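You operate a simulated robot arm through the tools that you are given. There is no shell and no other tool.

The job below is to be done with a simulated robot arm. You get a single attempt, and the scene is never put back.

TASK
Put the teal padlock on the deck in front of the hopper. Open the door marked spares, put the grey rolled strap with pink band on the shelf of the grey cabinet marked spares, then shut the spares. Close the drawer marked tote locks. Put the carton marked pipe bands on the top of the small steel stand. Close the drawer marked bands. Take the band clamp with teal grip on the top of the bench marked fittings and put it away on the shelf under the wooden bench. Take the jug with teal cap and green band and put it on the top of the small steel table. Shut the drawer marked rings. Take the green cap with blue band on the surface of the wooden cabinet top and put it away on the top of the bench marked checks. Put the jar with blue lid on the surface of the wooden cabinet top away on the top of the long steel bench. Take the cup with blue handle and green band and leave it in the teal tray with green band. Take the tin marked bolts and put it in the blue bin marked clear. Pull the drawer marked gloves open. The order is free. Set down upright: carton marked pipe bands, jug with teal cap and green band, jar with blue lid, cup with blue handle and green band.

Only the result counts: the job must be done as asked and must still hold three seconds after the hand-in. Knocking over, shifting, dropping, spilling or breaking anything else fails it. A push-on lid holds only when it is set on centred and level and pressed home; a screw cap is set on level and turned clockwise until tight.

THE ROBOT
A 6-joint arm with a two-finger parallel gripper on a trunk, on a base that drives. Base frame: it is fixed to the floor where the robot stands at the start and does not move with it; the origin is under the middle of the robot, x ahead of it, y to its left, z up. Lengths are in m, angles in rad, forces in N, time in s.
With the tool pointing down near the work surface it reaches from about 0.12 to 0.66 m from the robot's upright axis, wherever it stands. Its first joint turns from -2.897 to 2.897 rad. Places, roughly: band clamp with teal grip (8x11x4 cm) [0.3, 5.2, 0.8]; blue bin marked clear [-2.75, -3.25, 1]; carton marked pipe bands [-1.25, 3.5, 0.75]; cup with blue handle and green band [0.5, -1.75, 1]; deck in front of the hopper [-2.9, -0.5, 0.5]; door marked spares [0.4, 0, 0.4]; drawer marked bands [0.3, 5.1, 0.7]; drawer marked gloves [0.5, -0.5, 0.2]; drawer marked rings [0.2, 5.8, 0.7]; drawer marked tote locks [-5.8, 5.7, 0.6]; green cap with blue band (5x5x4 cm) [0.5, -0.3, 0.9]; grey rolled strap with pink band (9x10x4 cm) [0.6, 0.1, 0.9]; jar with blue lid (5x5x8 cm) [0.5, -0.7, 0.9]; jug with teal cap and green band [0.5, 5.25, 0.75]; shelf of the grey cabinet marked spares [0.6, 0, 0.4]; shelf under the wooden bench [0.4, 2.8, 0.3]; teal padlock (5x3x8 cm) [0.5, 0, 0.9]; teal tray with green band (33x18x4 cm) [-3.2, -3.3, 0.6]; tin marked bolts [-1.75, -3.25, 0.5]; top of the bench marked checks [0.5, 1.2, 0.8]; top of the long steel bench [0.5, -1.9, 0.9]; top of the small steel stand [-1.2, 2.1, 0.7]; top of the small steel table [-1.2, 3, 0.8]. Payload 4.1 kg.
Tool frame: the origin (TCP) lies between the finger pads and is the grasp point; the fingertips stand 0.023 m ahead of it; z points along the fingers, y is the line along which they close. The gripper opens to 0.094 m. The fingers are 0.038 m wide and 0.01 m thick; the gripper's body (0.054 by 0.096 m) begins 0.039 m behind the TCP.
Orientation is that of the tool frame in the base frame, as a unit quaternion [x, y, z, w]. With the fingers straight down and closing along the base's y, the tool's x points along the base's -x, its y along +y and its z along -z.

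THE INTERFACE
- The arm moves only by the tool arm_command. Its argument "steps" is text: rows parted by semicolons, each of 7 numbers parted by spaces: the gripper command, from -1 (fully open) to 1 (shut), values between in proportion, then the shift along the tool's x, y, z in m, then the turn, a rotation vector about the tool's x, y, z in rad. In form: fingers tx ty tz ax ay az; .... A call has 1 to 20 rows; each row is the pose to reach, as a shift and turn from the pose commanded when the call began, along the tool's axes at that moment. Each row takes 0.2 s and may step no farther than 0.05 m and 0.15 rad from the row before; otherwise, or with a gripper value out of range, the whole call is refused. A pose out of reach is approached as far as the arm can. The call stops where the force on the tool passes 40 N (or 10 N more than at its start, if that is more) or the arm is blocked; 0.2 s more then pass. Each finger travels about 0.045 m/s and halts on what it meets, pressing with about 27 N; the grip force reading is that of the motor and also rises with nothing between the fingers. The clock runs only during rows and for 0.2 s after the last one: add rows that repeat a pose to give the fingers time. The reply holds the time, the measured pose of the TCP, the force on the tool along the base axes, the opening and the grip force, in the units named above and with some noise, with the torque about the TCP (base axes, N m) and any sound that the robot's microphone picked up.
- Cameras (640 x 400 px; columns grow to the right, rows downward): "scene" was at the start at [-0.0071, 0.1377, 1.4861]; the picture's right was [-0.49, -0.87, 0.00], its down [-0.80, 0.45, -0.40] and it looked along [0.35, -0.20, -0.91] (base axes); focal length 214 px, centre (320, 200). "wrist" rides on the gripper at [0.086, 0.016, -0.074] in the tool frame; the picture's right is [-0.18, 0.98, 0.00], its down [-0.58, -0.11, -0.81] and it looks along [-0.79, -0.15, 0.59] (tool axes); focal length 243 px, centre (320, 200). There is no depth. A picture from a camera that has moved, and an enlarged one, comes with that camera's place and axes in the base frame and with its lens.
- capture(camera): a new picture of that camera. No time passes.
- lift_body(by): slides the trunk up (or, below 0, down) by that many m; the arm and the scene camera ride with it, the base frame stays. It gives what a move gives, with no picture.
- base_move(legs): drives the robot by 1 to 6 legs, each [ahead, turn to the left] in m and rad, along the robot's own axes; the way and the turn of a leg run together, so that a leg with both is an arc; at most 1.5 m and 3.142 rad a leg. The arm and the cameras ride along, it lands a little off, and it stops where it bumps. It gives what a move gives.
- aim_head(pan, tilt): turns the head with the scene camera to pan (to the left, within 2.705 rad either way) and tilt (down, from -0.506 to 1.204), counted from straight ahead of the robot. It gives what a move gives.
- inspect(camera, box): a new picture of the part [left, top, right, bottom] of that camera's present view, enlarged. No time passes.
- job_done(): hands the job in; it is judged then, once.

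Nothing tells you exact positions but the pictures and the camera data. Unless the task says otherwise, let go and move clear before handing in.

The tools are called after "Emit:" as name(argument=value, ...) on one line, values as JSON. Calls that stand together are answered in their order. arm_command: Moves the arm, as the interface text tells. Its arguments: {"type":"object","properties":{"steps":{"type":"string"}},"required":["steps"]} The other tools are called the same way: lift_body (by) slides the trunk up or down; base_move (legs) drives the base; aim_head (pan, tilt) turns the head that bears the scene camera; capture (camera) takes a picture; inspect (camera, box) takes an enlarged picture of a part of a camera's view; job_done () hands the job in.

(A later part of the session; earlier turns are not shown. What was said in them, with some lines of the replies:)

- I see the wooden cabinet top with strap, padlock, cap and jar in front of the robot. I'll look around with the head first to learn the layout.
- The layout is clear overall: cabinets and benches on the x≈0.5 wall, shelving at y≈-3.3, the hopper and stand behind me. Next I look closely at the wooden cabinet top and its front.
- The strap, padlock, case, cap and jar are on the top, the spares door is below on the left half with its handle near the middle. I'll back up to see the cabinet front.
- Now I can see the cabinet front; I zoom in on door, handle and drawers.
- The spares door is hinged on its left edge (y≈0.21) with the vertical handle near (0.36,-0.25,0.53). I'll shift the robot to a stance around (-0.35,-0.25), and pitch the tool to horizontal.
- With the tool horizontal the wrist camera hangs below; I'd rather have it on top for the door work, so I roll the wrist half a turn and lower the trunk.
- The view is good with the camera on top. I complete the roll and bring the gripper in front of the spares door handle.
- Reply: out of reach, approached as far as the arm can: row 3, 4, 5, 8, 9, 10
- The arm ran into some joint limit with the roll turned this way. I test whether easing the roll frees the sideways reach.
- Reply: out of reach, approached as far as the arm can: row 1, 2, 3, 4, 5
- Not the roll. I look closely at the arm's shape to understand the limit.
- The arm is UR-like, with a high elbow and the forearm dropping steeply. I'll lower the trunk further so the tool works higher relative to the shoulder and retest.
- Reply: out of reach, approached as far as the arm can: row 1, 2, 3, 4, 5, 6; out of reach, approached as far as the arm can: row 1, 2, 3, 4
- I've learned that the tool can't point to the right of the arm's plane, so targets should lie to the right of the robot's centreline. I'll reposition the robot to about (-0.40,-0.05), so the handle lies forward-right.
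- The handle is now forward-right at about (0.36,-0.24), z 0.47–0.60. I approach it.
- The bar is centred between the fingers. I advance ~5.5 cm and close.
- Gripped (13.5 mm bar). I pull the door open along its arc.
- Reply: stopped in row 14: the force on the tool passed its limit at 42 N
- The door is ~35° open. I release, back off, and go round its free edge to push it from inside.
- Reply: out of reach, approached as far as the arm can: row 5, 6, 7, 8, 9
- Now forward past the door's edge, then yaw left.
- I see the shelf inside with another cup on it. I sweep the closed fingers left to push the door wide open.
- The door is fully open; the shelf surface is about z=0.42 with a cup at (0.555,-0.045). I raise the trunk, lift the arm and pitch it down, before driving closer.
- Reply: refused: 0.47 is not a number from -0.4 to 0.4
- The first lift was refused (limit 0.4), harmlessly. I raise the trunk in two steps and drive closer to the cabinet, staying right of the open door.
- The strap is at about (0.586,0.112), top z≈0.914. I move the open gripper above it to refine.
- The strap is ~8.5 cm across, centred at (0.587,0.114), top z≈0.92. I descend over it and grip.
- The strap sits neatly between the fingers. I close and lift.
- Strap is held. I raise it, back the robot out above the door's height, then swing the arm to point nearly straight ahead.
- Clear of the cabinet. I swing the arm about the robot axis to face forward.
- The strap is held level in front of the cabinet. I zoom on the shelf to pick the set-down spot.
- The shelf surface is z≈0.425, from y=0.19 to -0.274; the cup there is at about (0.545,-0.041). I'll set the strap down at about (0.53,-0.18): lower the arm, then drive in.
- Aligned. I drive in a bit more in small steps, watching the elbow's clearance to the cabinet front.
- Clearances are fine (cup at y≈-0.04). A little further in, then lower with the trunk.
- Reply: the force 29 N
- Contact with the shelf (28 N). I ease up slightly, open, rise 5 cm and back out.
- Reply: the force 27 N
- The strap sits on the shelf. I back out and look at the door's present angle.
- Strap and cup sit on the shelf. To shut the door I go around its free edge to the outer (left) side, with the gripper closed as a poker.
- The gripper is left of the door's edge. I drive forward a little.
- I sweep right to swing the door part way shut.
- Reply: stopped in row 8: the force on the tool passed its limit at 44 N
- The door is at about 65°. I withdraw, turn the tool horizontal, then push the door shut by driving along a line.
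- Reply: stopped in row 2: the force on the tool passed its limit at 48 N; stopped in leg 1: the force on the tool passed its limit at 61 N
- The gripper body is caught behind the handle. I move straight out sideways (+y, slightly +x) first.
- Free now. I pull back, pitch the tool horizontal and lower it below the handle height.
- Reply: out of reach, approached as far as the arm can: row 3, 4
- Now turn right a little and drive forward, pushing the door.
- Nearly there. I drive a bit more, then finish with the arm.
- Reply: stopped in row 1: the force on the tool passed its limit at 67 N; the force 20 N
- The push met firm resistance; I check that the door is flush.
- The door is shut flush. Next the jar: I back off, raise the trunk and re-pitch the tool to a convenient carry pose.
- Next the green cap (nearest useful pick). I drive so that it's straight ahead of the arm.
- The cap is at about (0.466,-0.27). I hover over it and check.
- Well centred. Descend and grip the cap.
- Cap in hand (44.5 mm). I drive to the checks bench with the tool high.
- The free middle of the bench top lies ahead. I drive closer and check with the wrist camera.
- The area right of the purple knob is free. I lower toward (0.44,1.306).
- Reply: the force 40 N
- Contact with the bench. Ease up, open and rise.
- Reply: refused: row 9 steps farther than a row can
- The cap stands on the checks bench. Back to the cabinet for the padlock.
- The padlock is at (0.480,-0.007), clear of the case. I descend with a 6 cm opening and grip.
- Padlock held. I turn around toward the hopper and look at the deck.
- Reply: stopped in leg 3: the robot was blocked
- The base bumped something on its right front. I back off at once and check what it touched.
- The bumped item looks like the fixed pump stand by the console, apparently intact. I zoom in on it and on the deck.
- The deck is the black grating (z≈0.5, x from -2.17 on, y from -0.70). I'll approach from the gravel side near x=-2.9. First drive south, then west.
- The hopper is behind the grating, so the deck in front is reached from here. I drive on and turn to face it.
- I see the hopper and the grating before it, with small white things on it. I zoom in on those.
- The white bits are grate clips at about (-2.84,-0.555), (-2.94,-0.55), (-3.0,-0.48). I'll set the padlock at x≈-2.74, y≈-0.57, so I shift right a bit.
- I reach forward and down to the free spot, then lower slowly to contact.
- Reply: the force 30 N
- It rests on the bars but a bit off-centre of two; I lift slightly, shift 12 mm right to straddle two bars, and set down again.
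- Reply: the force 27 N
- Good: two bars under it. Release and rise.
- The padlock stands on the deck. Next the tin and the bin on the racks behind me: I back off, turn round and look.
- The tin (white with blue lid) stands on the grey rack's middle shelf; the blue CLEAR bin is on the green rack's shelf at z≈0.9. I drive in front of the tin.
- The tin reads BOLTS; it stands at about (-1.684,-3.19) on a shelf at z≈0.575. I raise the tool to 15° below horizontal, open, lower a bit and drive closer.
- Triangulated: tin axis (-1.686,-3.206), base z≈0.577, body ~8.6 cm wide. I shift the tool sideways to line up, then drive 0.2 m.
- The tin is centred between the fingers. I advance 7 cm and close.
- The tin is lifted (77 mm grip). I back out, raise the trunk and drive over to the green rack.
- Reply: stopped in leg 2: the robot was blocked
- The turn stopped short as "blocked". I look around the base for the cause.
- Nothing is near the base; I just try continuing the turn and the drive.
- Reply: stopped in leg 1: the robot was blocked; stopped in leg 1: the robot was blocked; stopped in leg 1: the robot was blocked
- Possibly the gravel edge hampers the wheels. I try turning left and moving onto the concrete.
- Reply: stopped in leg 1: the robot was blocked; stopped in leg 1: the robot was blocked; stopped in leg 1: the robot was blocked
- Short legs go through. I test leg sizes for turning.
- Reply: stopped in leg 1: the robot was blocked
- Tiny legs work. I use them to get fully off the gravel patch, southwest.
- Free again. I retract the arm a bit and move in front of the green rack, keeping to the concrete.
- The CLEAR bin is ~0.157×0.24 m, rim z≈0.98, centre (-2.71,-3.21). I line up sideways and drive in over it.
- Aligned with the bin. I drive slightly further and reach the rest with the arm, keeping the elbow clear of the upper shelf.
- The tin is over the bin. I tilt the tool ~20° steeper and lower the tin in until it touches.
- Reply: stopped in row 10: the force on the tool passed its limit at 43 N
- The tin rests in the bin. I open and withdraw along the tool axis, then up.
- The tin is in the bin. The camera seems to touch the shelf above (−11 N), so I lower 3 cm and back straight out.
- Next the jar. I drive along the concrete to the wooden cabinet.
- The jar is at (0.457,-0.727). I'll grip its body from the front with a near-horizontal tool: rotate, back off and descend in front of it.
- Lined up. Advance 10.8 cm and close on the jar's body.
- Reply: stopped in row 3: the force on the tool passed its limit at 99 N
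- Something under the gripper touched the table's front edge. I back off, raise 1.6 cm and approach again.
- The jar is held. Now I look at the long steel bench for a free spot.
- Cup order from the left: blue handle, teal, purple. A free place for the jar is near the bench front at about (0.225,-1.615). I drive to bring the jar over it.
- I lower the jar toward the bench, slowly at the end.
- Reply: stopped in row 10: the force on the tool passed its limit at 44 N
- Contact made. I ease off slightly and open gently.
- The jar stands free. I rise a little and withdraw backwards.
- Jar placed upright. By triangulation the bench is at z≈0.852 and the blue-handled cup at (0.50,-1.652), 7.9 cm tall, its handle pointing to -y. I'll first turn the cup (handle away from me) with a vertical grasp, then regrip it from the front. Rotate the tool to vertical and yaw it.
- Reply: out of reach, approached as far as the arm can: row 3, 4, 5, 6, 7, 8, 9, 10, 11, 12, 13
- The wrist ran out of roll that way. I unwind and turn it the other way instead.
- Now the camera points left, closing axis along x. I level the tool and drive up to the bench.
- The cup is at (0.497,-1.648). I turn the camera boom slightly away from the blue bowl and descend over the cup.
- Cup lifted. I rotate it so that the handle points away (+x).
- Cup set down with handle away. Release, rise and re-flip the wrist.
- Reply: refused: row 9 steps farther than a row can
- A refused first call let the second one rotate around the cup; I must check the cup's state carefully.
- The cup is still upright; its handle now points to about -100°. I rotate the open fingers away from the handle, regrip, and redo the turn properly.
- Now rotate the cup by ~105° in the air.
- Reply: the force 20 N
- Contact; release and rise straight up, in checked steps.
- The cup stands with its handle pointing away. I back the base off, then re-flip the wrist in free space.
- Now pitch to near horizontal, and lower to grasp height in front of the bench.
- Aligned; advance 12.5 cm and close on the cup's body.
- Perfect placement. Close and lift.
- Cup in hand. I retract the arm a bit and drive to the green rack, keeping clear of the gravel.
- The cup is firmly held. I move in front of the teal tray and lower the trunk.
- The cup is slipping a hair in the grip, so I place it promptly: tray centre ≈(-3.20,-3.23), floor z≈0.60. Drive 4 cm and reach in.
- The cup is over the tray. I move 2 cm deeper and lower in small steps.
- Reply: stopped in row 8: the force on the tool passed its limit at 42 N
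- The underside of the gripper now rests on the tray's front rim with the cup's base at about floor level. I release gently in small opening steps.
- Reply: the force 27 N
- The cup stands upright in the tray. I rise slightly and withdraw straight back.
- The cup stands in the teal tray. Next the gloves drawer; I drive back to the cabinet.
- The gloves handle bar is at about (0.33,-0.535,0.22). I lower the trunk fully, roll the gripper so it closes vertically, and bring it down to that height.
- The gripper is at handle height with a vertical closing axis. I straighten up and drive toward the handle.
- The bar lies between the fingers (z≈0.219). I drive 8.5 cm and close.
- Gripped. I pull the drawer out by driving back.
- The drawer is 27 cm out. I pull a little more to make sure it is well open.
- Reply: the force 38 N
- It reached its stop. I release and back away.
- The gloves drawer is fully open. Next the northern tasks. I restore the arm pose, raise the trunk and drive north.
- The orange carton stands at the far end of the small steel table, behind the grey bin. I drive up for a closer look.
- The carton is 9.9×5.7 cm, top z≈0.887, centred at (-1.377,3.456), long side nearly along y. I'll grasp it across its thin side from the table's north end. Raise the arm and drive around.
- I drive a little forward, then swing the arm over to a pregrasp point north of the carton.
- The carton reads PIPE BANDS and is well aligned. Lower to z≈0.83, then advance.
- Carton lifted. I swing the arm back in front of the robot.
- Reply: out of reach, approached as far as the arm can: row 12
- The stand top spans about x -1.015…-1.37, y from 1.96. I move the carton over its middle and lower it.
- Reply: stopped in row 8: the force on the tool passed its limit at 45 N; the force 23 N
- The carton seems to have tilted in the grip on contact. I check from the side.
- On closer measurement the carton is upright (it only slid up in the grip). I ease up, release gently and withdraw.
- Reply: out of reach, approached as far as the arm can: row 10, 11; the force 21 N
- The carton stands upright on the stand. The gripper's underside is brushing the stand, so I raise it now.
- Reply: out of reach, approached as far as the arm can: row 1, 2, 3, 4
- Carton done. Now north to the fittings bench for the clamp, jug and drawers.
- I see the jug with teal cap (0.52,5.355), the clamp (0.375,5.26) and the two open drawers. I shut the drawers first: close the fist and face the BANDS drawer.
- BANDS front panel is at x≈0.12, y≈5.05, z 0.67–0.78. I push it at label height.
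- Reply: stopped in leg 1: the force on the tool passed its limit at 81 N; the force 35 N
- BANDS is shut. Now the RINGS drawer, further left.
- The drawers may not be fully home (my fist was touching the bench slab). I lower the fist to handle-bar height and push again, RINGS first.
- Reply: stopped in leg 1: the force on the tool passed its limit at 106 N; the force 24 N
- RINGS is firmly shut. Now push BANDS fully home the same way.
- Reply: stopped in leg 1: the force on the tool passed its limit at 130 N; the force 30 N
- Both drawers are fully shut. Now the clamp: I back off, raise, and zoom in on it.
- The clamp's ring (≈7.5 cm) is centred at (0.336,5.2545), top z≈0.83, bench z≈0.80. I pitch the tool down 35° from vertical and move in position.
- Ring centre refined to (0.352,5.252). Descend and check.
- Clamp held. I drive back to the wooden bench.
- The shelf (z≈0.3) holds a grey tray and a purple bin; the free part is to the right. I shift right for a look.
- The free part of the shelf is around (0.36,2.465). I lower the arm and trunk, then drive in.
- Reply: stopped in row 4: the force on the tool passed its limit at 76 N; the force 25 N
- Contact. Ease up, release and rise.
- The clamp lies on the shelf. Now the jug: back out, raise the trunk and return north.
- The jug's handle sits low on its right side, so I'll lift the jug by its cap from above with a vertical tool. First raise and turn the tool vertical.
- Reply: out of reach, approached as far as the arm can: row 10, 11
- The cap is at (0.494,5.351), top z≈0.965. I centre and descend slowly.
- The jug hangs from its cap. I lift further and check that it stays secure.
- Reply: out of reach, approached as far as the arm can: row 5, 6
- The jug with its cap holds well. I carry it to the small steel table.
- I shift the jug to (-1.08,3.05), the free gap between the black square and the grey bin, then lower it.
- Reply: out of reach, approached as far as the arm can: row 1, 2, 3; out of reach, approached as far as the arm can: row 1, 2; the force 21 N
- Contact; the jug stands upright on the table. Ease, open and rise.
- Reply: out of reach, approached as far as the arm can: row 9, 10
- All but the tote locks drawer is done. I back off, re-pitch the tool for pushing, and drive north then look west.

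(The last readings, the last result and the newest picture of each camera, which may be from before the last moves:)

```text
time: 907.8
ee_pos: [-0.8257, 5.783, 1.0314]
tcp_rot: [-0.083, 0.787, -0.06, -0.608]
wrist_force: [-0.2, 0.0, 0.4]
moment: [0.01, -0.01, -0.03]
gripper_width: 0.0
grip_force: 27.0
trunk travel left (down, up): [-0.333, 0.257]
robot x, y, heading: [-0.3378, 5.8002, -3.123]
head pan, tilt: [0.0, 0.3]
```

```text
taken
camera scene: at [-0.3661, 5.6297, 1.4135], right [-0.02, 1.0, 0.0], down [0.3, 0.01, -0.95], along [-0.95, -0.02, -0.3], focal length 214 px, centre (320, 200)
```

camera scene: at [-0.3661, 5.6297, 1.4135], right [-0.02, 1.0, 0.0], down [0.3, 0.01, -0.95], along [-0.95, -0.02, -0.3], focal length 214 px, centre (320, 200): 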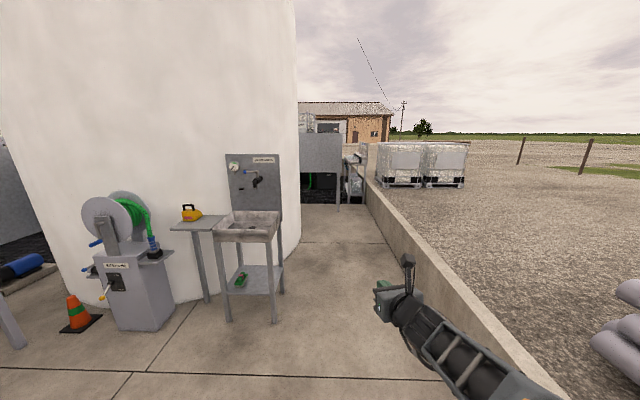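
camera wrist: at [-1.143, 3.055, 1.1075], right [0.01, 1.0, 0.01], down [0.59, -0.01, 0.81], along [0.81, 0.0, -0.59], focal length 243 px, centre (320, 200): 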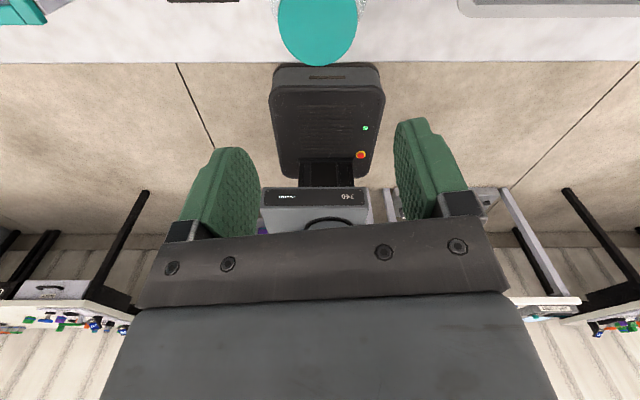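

The way west is clear along y≈5.8. I drive on in stages.

Emit:
base_move(legs=[[1.5, 0], [0.8, 0]])

Emit:
capture(camera="scene")

Emit:
aim_head(pan=0.5, tilt=0.4)

Emit:
capture(camera="scene")

```text
time: 919.0
ee_pos: [-3.1018, 5.6931, 1.0329]
tcp_rot: [-0.093, 0.787, -0.069, -0.606]
wrist_force: [0.3, 0.1, 0.2]
moment: [0.04, 0.0, 0.03]
gripper_width: 0.0
grip_force: 27.3
trunk travel left (down, up): [-0.333, 0.257]
robot x, y, heading: [-2.6113, 5.7164, -3.092]
head pan, tilt: [0.0, 0.3]
```

```text
taken
camera scene: at [-2.6376, 5.5524, 1.4136], right [-0.05, 1.0, 0.0], down [0.3, 0.01, -0.96], along [-0.95, -0.04, -0.3], focal length 214 px, centre (320, 200)
```

scene: 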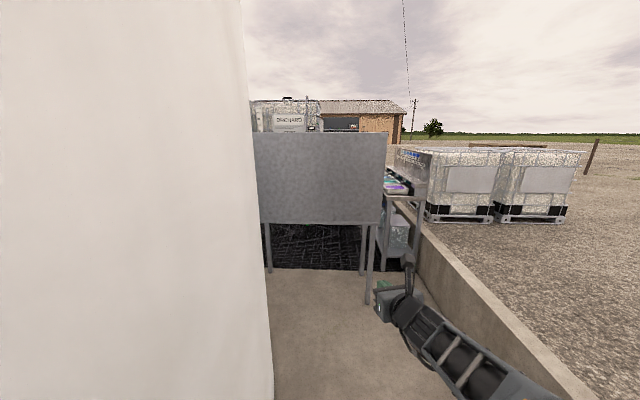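

```text
time: 919.9
ee_pos: [-3.1006, 5.6931, 1.0321]
tcp_rot: [-0.094, 0.786, -0.069, -0.607]
wrist_force: [0.0, -1.2, 0.5]
moment: [0.0, 0.0, -0.02]
gripper_width: 0.0
grip_force: 26.7
trunk travel left (down, up): [-0.333, 0.257]
robot x, y, heading: [-2.6125, 5.722, -3.091]
head pan, tilt: [0.499, 0.4]
```

```text
taken
camera scene: at [-2.6236, 5.5087, 1.4044], right [-0.52, 0.86, 0.0], down [0.33, 0.2, -0.92], along [-0.79, -0.48, -0.39], focal length 214 px, centre (320, 200)
```

scene: 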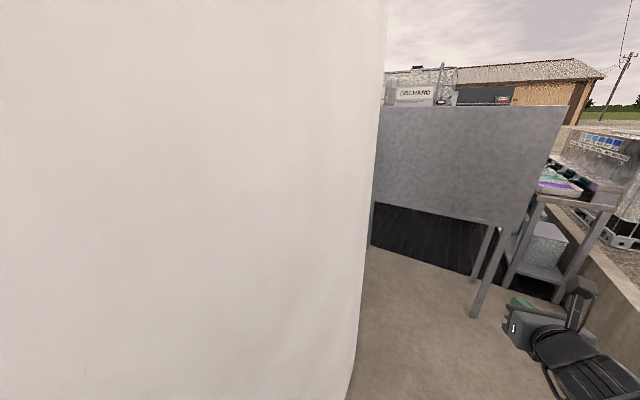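

A board blocks this way. The other route is the black floor south of the tank. I reverse out and go round.

Emit:
base_move(legs=[[-1.5, 0], [-0.75, 0]])

Emit:
base_move(legs=[[0, 1.53], [1.5, 0], [1.5, 0], [1.05, 0]])

Emit:
base_move(legs=[[0, -1.571]])

Emit:
aim_head(pan=0.0, tilt=0.4)

Emit:
capture(camera="scene")

```text
time: 930.9
ee_pos: [-0.8719, 5.7776, 1.0322]
tcp_rot: [-0.089, 0.787, -0.065, -0.607]
wrist_force: [0.4, 0.8, -0.3]
moment: [0.01, 0.05, -0.04]
gripper_width: 0.0001
grip_force: 27.2
trunk travel left (down, up): [-0.333, 0.257]
robot x, y, heading: [-0.3812, 5.7997, -3.105]
head pan, tilt: [0.499, 0.4]
```

```text
time: 954.2
ee_pos: [-0.359, 1.254, 1.0329]
tcp_rot: [0.611, -0.504, 0.469, 0.391]
wrist_force: [-0.8, -0.5, -0.5]
moment: [-0.02, 0.0, -0.02]
gripper_width: 0.0
grip_force: 27.1
trunk travel left (down, up): [-0.333, 0.257]
robot x, y, heading: [-0.3641, 1.7402, -1.57]
head pan, tilt: [0.499, 0.4]
```

```text
time: 958.4
ee_pos: [-0.8513, 1.749, 1.0323]
tcp_rot: [-0.067, 0.79, -0.048, -0.608]
wrist_force: [0.7, -0.1, 0.1]
moment: [0.03, 0.03, -0.01]
gripper_width: 0.0
grip_force: 27.0
trunk travel left (down, up): [-0.333, 0.257]
robot x, y, heading: [-0.3606, 1.7418, 3.122]
head pan, tilt: [0.499, 0.4]
```

```text
time: 959.4
ee_pos: [-0.8499, 1.7492, 1.0318]
tcp_rot: [-0.067, 0.789, -0.048, -0.609]
wrist_force: [-0.1, -0.5, -0.2]
moment: [-0.02, -0.02, 0.01]
gripper_width: 0.0
grip_force: 27.1
trunk travel left (down, up): [-0.333, 0.257]
robot x, y, heading: [-0.3691, 1.7423, 3.123]
head pan, tilt: [0.0, 0.4]
```

```text
taken
camera scene: at [-0.3974, 1.5768, 1.4043], right [0.02, 1.0, 0.0], down [0.39, -0.01, -0.92], along [-0.92, 0.02, -0.39], focal length 214 px, centre (320, 200)
```

scene: 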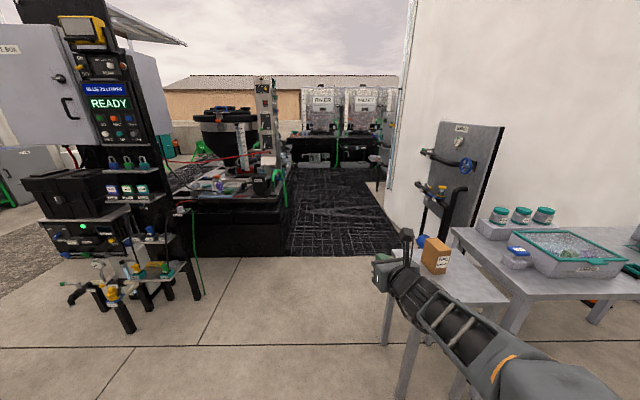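

The passage over the black floor between deck and tank is open (y≈1.3–2.4). I drive west through it in stages.

Emit:
base_move(legs=[[0, 0.1], [1.4, 0], [0, -0.08], [0.9, 0]])

Emit:
capture(camera="scene")

Emit:
aim_head(pan=-0.9, tilt=0.3)

Emit:
capture(camera="scene")

```text
time: 971.6
ee_pos: [-3.1219, 1.6089, 1.0327]
tcp_rot: [-0.081, 0.788, -0.059, -0.607]
wrist_force: [-0.4, 0.6, -0.3]
moment: [0.03, 0.01, -0.03]
gripper_width: 0.0
grip_force: 27.0
trunk travel left (down, up): [-0.333, 0.257]
robot x, y, heading: [-2.6342, 1.6194, -3.124]
head pan, tilt: [0.0, 0.4]
```

```text
taken
camera scene: at [-2.6638, 1.4524, 1.4043], right [-0.01, 1.0, 0.0], down [0.39, 0.01, -0.92], along [-0.92, -0.01, -0.39], focal length 214 px, centre (320, 200)
```

scene: 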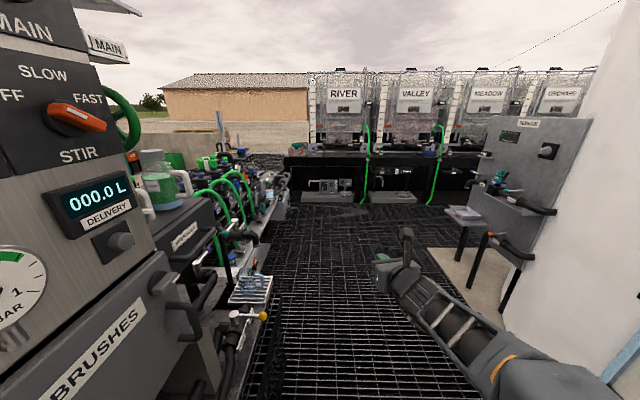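

```text
time: 972.8
ee_pos: [-3.1241, 1.6083, 1.0327]
tcp_rot: [-0.081, 0.788, -0.059, -0.607]
wrist_force: [-0.1, 0.4, -0.3]
moment: [-0.04, 0.01, 0.0]
gripper_width: 0.0
grip_force: 27.4
trunk travel left (down, up): [-0.333, 0.257]
robot x, y, heading: [-2.6341, 1.6171, -3.125]
head pan, tilt: [-0.901, 0.3]
```

```text
taken
camera scene: at [-2.6304, 1.5261, 1.4136], right [0.77, 0.63, 0.0], down [0.19, -0.23, -0.96], along [-0.6, 0.74, -0.3], focal length 214 px, centre (320, 200)
```

scene: 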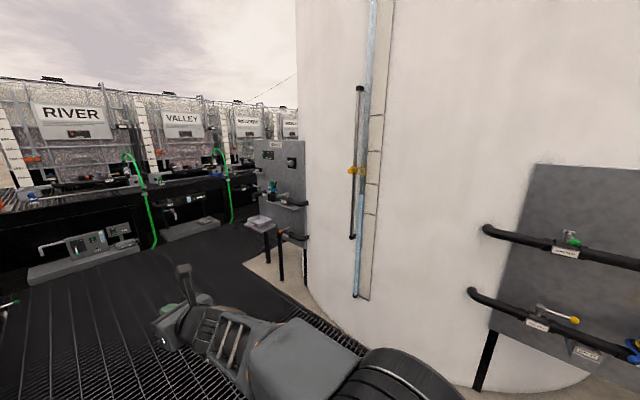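

Emit:
base_move(legs=[[1.5, 0], [0.6, 0], [0, -1.58]])

Emit:
aim_head(pan=0.2, tilt=0.4)

Emit:
capture(camera="scene")

```text
time: 987.0
ee_pos: [-4.7495, 2.0344, 1.0328]
tcp_rot: [0.49, 0.622, 0.381, -0.477]
wrist_force: [-0.9, 0.1, 0.4]
moment: [0.0, 0.01, -0.04]
gripper_width: 0.0
grip_force: 27.0
trunk travel left (down, up): [-0.333, 0.257]
robot x, y, heading: [-4.7222, 1.547, 1.613]
head pan, tilt: [-0.901, 0.3]
```

```text
time: 988.3
ee_pos: [-4.7489, 2.0336, 1.032]
tcp_rot: [0.491, 0.622, 0.381, -0.477]
wrist_force: [-0.1, 0.7, 0.4]
moment: [0.01, 0.0, 0.0]
gripper_width: 0.0
grip_force: 27.0
trunk travel left (down, up): [-0.333, 0.257]
robot x, y, heading: [-4.7246, 1.5466, 1.615]
head pan, tilt: [0.201, 0.4]
```

```text
taken
camera scene: at [-4.9081, 1.5692, 1.4043], right [0.97, 0.24, 0.0], down [0.09, -0.38, -0.92], along [-0.22, 0.89, -0.39], focal length 214 px, centre (320, 200)
```

scene: 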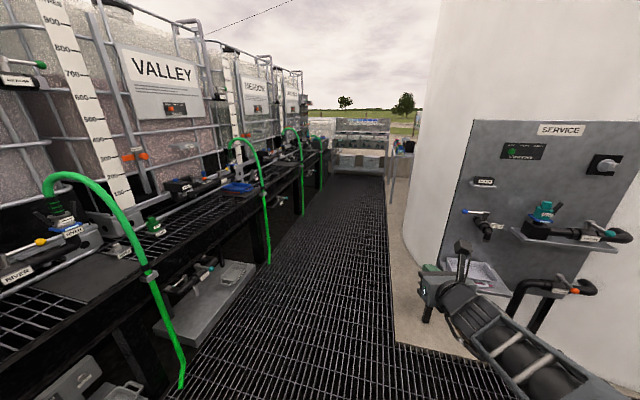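

The aisle north along the totes is open; I keep left of the SERVICE tray and drive on.

Emit:
base_move(legs=[[0, 0.4], [0.75, 0], [0, -0.44], [1.2, 0]])

Emit:
aim_head(pan=0.1, tilt=0.4)

Emit:
capture(camera="scene")

```text
time: 1000.4
ee_pos: [-5.035, 3.8746, 1.0328]
tcp_rot: [0.507, 0.608, 0.394, -0.467]
wrist_force: [0.1, 0.2, 0.3]
moment: [0.01, 0.01, -0.06]
gripper_width: 0.0
grip_force: 27.5
trunk travel left (down, up): [-0.333, 0.257]
robot x, y, heading: [-5.0354, 3.3882, 1.564]
head pan, tilt: [0.201, 0.4]
```

```text
time: 1001.0
ee_pos: [-5.0351, 3.8753, 1.0328]
tcp_rot: [0.506, 0.609, 0.393, -0.468]
wrist_force: [0.7, -0.1, 0.6]
moment: [-0.01, 0.02, 0.02]
gripper_width: 0.0
grip_force: 27.1
trunk travel left (down, up): [-0.333, 0.257]
robot x, y, heading: [-5.0377, 3.3834, 1.564]
head pan, tilt: [0.099, 0.4]
```

```text
taken
camera scene: at [-5.2105, 3.4203, 1.4043], right [1.0, 0.09, 0.0], down [0.04, -0.39, -0.92], along [-0.08, 0.92, -0.39], focal length 214 px, centre (320, 200)
```

scene: 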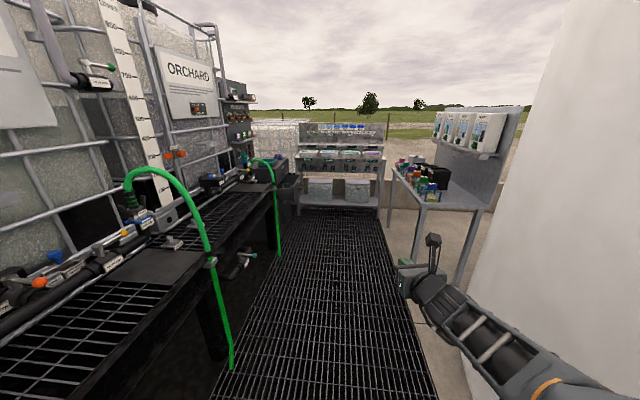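

Emit:
inspect(camera="scene", box=[210, 80, 400, 240])

```text
2.50 times, centred on (305, 160) of scene
camera zoom: at [-5.2105, 3.4203, 1.4043], right [1.0, 0.09, 0.0], down [0.04, -0.39, -0.92], along [-0.08, 0.92, -0.39], focal length 536 px, centre (358, 300)
```

zoom: 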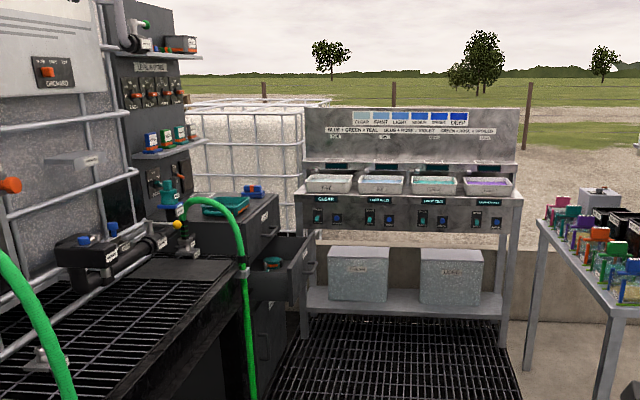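

The open drawer sticks out of the cabinet at the left end (front at about x=-5.67, y≈5.7, z≈0.58). I drive up and face it.

Emit:
base_move(legs=[[1.5, 0], [0.5, 0], [0, 1.571]])

Emit:
aim_head(pan=-0.3, tilt=0.7)

Emit:
capture(camera="scene")

```text
time: 1014.7
ee_pos: [-5.5363, 5.4004, 1.0328]
tcp_rot: [-0.059, 0.79, -0.042, -0.609]
wrist_force: [-0.9, 0.7, 1.0]
moment: [-0.02, 0.03, 0.05]
gripper_width: 0.0001
grip_force: 27.6
trunk travel left (down, up): [-0.333, 0.257]
robot x, y, heading: [-5.0468, 5.3859, 3.1]
head pan, tilt: [0.099, 0.4]
```

```text
time: 1015.6
ee_pos: [-5.5369, 5.4004, 1.0324]
tcp_rot: [-0.06, 0.79, -0.042, -0.608]
wrist_force: [1.2, -1.1, -1.0]
moment: [0.0, -0.01, 0.03]
gripper_width: 0.0
grip_force: 27.4
trunk travel left (down, up): [-0.333, 0.257]
robot x, y, heading: [-5.0481, 5.3835, 3.1]
head pan, tilt: [-0.3, 0.7]
```

```text
taken
camera scene: at [-5.0733, 5.2442, 1.3775], right [0.33, 0.94, 0.0], down [0.61, -0.21, -0.77], along [-0.72, 0.25, -0.64], focal length 214 px, centre (320, 200)
```

scene: 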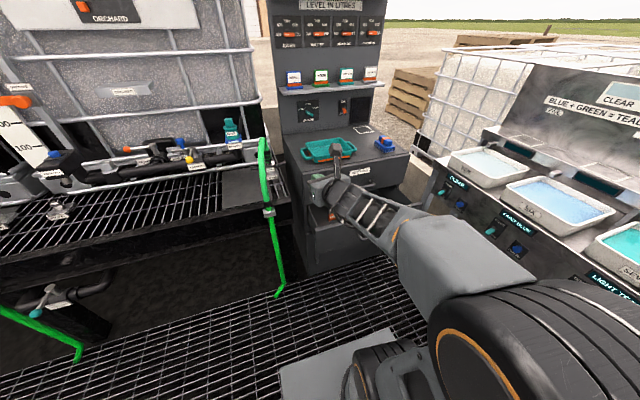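

Emit:
inspect(camera="scene", box=[260, 120, 420, 290])

Emit:
capture(camera="wrist")

```text
2.35 times, centred on (340, 205) of scene
camera zoom: at [-5.0733, 5.2442, 1.3775], right [0.33, 0.94, 0.0], down [0.61, -0.21, -0.77], along [-0.72, 0.25, -0.64], focal length 505 px, centre (273, 188)
```

zoom: 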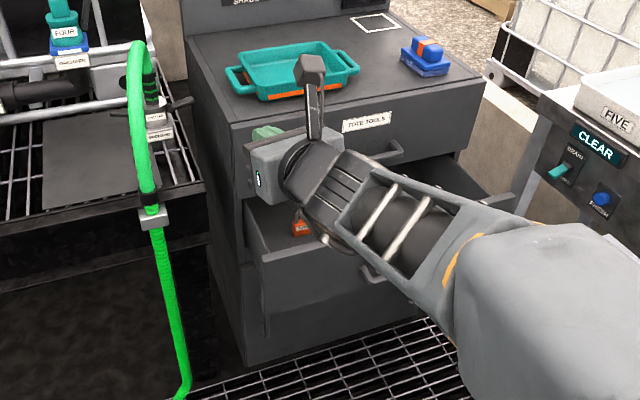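

```text
taken
camera wrist: at [-5.4884, 5.4223, 1.1355], right [-0.1, 0.98, -0.17], down [0.93, 0.03, -0.36], along [-0.34, -0.2, -0.92], focal length 243 px, centre (320, 200)
```

wrist: 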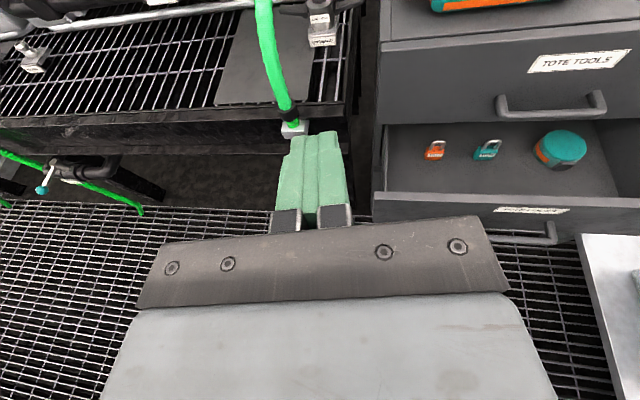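

I see it now: the lower drawer, TOTE LOCKS, is open about 24 cm (front at x≈-5.66, y 5.43–6.0, z≈0.5–0.65). I raise the arm and shift the robot north to face it squarely.

Emit:
lift_body(by=0.25)

Emit:
base_move(legs=[[0, -1.4], [0.33, 0], [0, 1.44]])

Emit:
capture(camera="wrist")

Emit:
aim_head(pan=0.3, tilt=0.9)

Emit:
capture(camera="scene")

```text
time: 1018.2
ee_pos: [-5.5356, 5.4, 1.2816]
tcp_rot: [-0.059, 0.79, -0.042, -0.609]
wrist_force: [1.1, 0.4, 0.1]
moment: [0.02, 0.01, -0.03]
gripper_width: 0.0001
grip_force: 26.8
trunk travel left (down, up): [-0.583, 0.007]
robot x, y, heading: [-5.0449, 5.3827, 3.101]
head pan, tilt: [-0.3, 0.7]
```

```text
time: 1027.4
ee_pos: [-5.5831, 5.6977, 1.283]
tcp_rot: [-0.087, 0.788, -0.064, -0.607]
wrist_force: [0.3, -0.2, -0.4]
moment: [-0.01, -0.01, -0.01]
gripper_width: 0.0
grip_force: 26.5
trunk travel left (down, up): [-0.583, 0.007]
robot x, y, heading: [-5.0958, 5.7185, -3.108]
head pan, tilt: [-0.3, 0.7]
```

```text
taken
camera wrist: at [-5.5378, 5.7235, 1.3855], right [-0.17, 0.97, -0.17], down [0.93, 0.09, -0.36], along [-0.33, -0.22, -0.92], focal length 243 px, centre (320, 200)
```

wrist: 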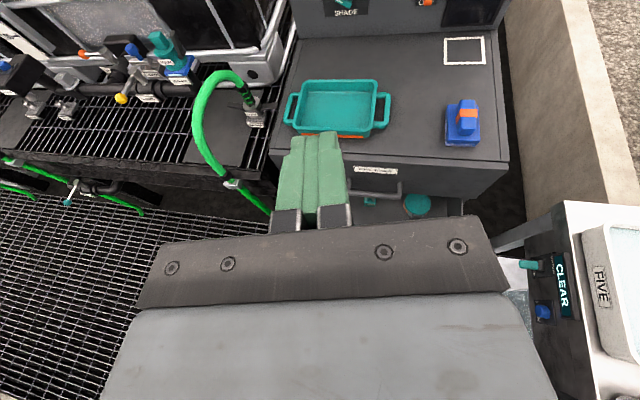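

```text
time: 1028.4
ee_pos: [-5.584, 5.6984, 1.2837]
tcp_rot: [-0.088, 0.788, -0.064, -0.606]
wrist_force: [-0.2, 0.0, 0.0]
moment: [-0.01, 0.03, 0.01]
gripper_width: 0.0
grip_force: 27.0
trunk travel left (down, up): [-0.583, 0.007]
robot x, y, heading: [-5.0984, 5.7189, -3.106]
head pan, tilt: [0.3, 0.901]
```

```text
taken
camera scene: at [-5.1004, 5.5283, 1.6114], right [-0.32, 0.95, 0.0], down [0.74, 0.25, -0.62], along [-0.59, -0.2, -0.78], focal length 214 px, centre (320, 200)
```

scene: 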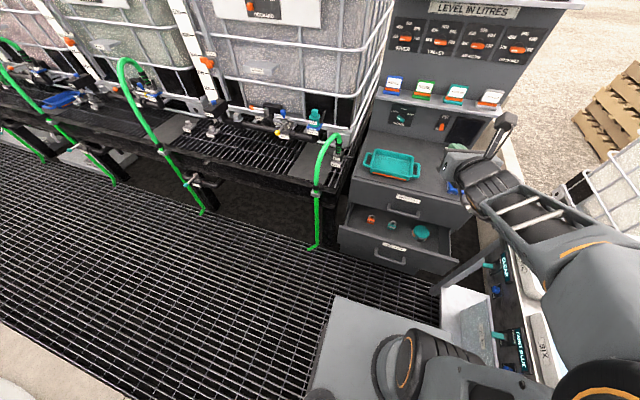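

I'm square to the drawer. I lower the trunk so the fist comes to the drawer front's height.

Emit:
lift_body(by=-0.4)

Emit:
lift_body(by=-0.18)

Emit:
capture(camera="wrist")

Emit:
capture(camera="scene")

```text
time: 1032.2
ee_pos: [-5.5833, 5.6981, 0.8823]
tcp_rot: [-0.087, 0.787, -0.064, -0.607]
wrist_force: [0.3, 0.1, -0.1]
moment: [0.0, -0.01, 0.01]
gripper_width: 0.0
grip_force: 27.1
trunk travel left (down, up): [-0.183, 0.407]
robot x, y, heading: [-5.0954, 5.716, -3.116]
head pan, tilt: [0.3, 0.901]
```

```text
time: 1034.2
ee_pos: [-5.5826, 5.6984, 0.704]
tcp_rot: [-0.087, 0.788, -0.064, -0.607]
wrist_force: [-0.9, 0.1, 0.5]
moment: [-0.01, -0.01, 0.0]
gripper_width: 0.0
grip_force: 26.3
trunk travel left (down, up): [-0.003, 0.587]
robot x, y, heading: [-5.0956, 5.7186, -3.103]
head pan, tilt: [0.3, 0.901]
```

```text
taken
camera wrist: at [-5.5378, 5.7236, 0.8056], right [-0.17, 0.97, -0.17], down [0.93, 0.09, -0.36], along [-0.33, -0.22, -0.92], focal length 243 px, centre (320, 200)
```

wrist: 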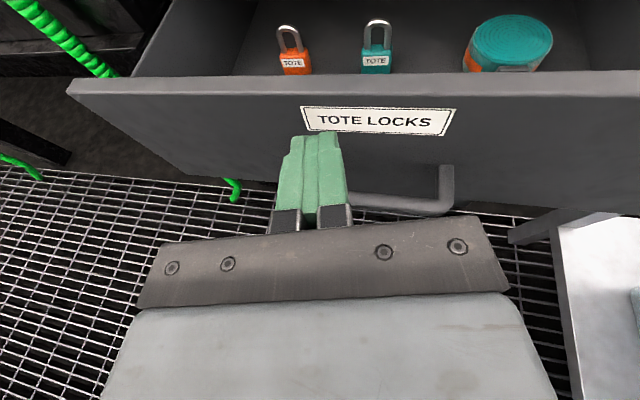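

```text
taken
camera scene: at [-5.1004, 5.5283, 1.0314], right [-0.33, 0.95, 0.0], down [0.74, 0.26, -0.62], along [-0.59, -0.2, -0.78], focal length 214 px, centre (320, 200)
```

scene: 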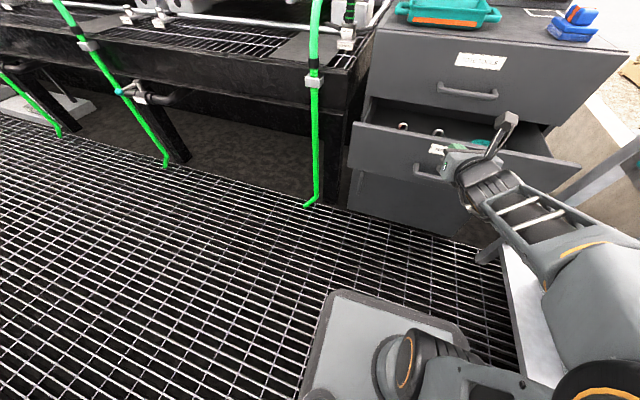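

TOTE LOCKS confirmed. I lower the fist to the panel's middle and push by driving forward.

Emit:
arm_command(steps="1 -0.029 0.01 0.0077 0 0 0; 1 -0.058 0.02 0.0154 0 0 0; 1 -0.058 0.02 0.0154 0 0 0")

Emit:
base_move(legs=[[0.2, 0]])

Emit:
capture(camera="scene")

Emit:
capture(camera="wrist")

```text
time: 1035.0
ee_pos: [-5.5881, 5.7188, 0.6416]
tcp_rot: [-0.087, 0.787, -0.063, -0.607]
wrist_force: [0.4, 0.3, -0.1]
moment: [-0.02, -0.01, -0.02]
gripper_width: 0.0001
grip_force: 26.6
trunk travel left (down, up): [-0.003, 0.587]
robot x, y, heading: [-5.0935, 5.7179, -3.108]
head pan, tilt: [0.3, 0.901]
```

```text
time: 1036.6
ee_pos: [-5.7874, 5.7083, 0.6424]
tcp_rot: [-0.089, 0.787, -0.065, -0.607]
wrist_force: [-0.1, 0.3, -1.0]
moment: [0.01, -0.01, 0.01]
gripper_width: 0.0
grip_force: 27.3
trunk travel left (down, up): [-0.003, 0.587]
robot x, y, heading: [-5.2977, 5.7046, -3.104]
head pan, tilt: [0.3, 0.901]
```

```text
taken
camera scene: at [-5.2994, 5.5215, 1.0313], right [-0.33, 0.94, 0.0], down [0.74, 0.26, -0.62], along [-0.59, -0.2, -0.78], focal length 214 px, centre (320, 200)
```

scene: 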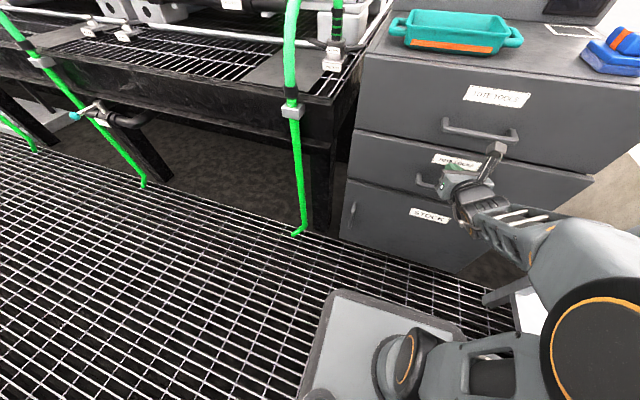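

```text
taken
camera wrist: at [-5.7419, 5.7342, 0.7454], right [-0.17, 0.97, -0.17], down [0.93, 0.1, -0.36], along [-0.33, -0.22, -0.92], focal length 243 px, centre (320, 200)
```

wrist: 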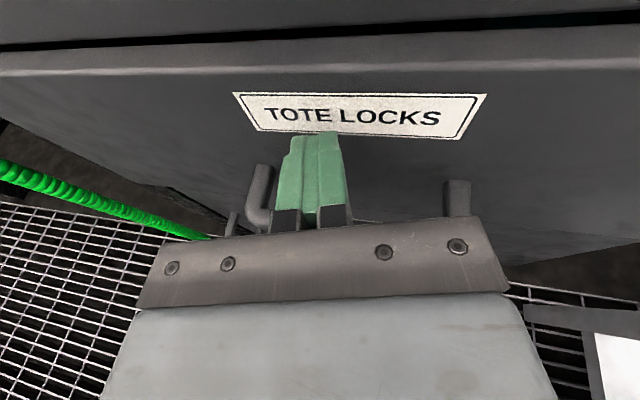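

Emit:
base_move(legs=[[0.06, 0]])

Emit:
capture(camera="wrist")

Emit:
inspect(camera="scene", box=[340, 40, 620, 260])

```text
time: 1037.5
ee_pos: [-5.8118, 5.7073, 0.6431]
tcp_rot: [-0.091, 0.787, -0.066, -0.607]
wrist_force: [28.1, 1.2, 9.2]
moment: [0.0, 0.6, -0.12]
gripper_width: 0.0
grip_force: 26.8
trunk travel left (down, up): [-0.003, 0.587]
robot x, y, heading: [-5.3217, 5.7128, -3.105]
head pan, tilt: [0.3, 0.901]
stopped in leg 1: the force on the tool passed its limit at 127 N (the readings are from after the stop); the commanded pose is now the measured one
```

```text
taken
camera wrist: at [-5.7664, 5.7333, 0.7452], right [-0.17, 0.97, -0.17], down [0.93, 0.1, -0.36], along [-0.33, -0.22, -0.92], focal length 243 px, centre (320, 200)
```

wrist: 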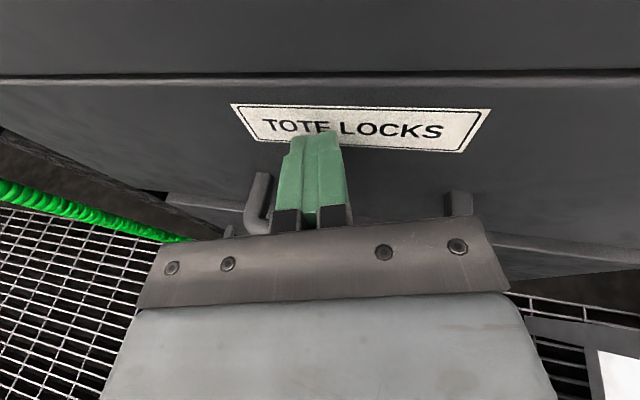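

```text
1.82 times, centred on (480, 150) of scene
camera zoom: at [-5.3271, 5.5205, 1.0313], right [-0.33, 0.94, 0.0], down [0.74, 0.26, -0.62], along [-0.59, -0.2, -0.78], focal length 390 px, centre (29, 291)
```

zoom: 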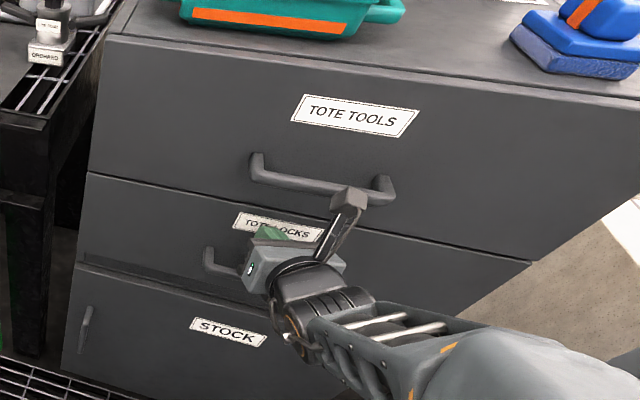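

The TOTE LOCKS drawer is flush with its neighbours. I back off clear and take a last look.

Emit:
base_move(legs=[[-0.22, 0]])

Emit:
capture(camera="scene")

```text
time: 1039.2
ee_pos: [-5.5943, 5.7141, 0.6413]
tcp_rot: [-0.091, 0.788, -0.066, -0.605]
wrist_force: [-0.1, -0.1, -0.6]
moment: [-0.01, 0.01, -0.02]
gripper_width: 0.0001
grip_force: 27.3
trunk travel left (down, up): [-0.003, 0.587]
robot x, y, heading: [-5.1032, 5.7159, -3.102]
head pan, tilt: [0.3, 0.901]
```

```text
taken
camera scene: at [-5.1081, 5.5285, 1.0313], right [-0.33, 0.94, 0.0], down [0.74, 0.26, -0.62], along [-0.59, -0.21, -0.78], focal length 214 px, centre (320, 200)
```

scene: 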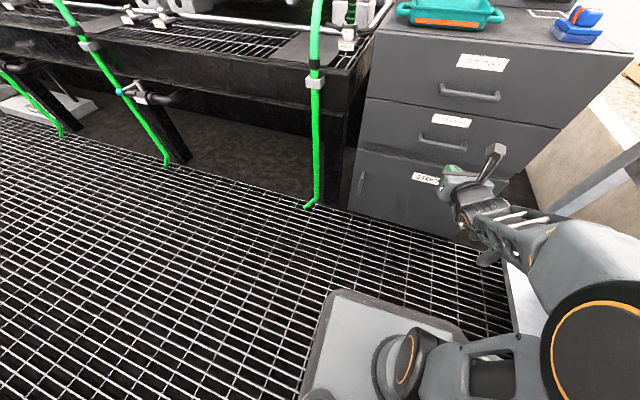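

Every part of the job is done as far as I can see: all objects are placed, BANDS, RINGS and TOTE LOCKS are closed, the spares door is shut and the gloves drawer is open. I hand in.

Emit:
job_done()

```text
The job is handed in.
```

I handed the job in with every part of the task done, as far as the pictures show. The hand-in gave no verdict, so I don't know the result.

**Where things ended up**
- **Padlock:** standing on the grating deck in front of the hopper, across two bars.
- **Rolled strap:** on the shelf of the spares cabinet, and the spares door is shut flush.
- **Carton (pipe bands):** upright on the small steel stand.
- **Band clamp:** on the shelf under the wooden bench, to the right of the purple bin.
- **Jug:** upright on the small steel table, between the black square frame and the grey bin. I carried it by its cap, because its handle sat where the fingers would have gripped the body.
- **Green cap:** on the checks bench, in the free space in the middle.
- **Jar:** upright on the long steel bench, near the front edge.
- **Cup (blue handle):** upright in the teal tray with the green band. It dropped a little on release, because the gripper was resting on the tray's rim.
- **Tin (bolts):** upright in the blue bin marked clear.
- **Drawers:** bands, rings and tote locks are pushed in until they stopped. Gloves is pulled out to its stop.

**What could count against it**
- Early on, the base bumped something by the console and stopped; I think it was the pump stand. It looked intact afterwards, but I couldn't tell whether it had moved.
- The clear bin shifted about a centimetre when I put the tin in, and the teal tray also moved slightly.
- The gripper briefly pressed against the shelf above the clear bin and the front edge of the wooden cabinet top. I saw nothing move.
- While I was turning the cup on the long bench, a refused command meant the gripper swung around it and pushed its handle. The cup stayed upright.
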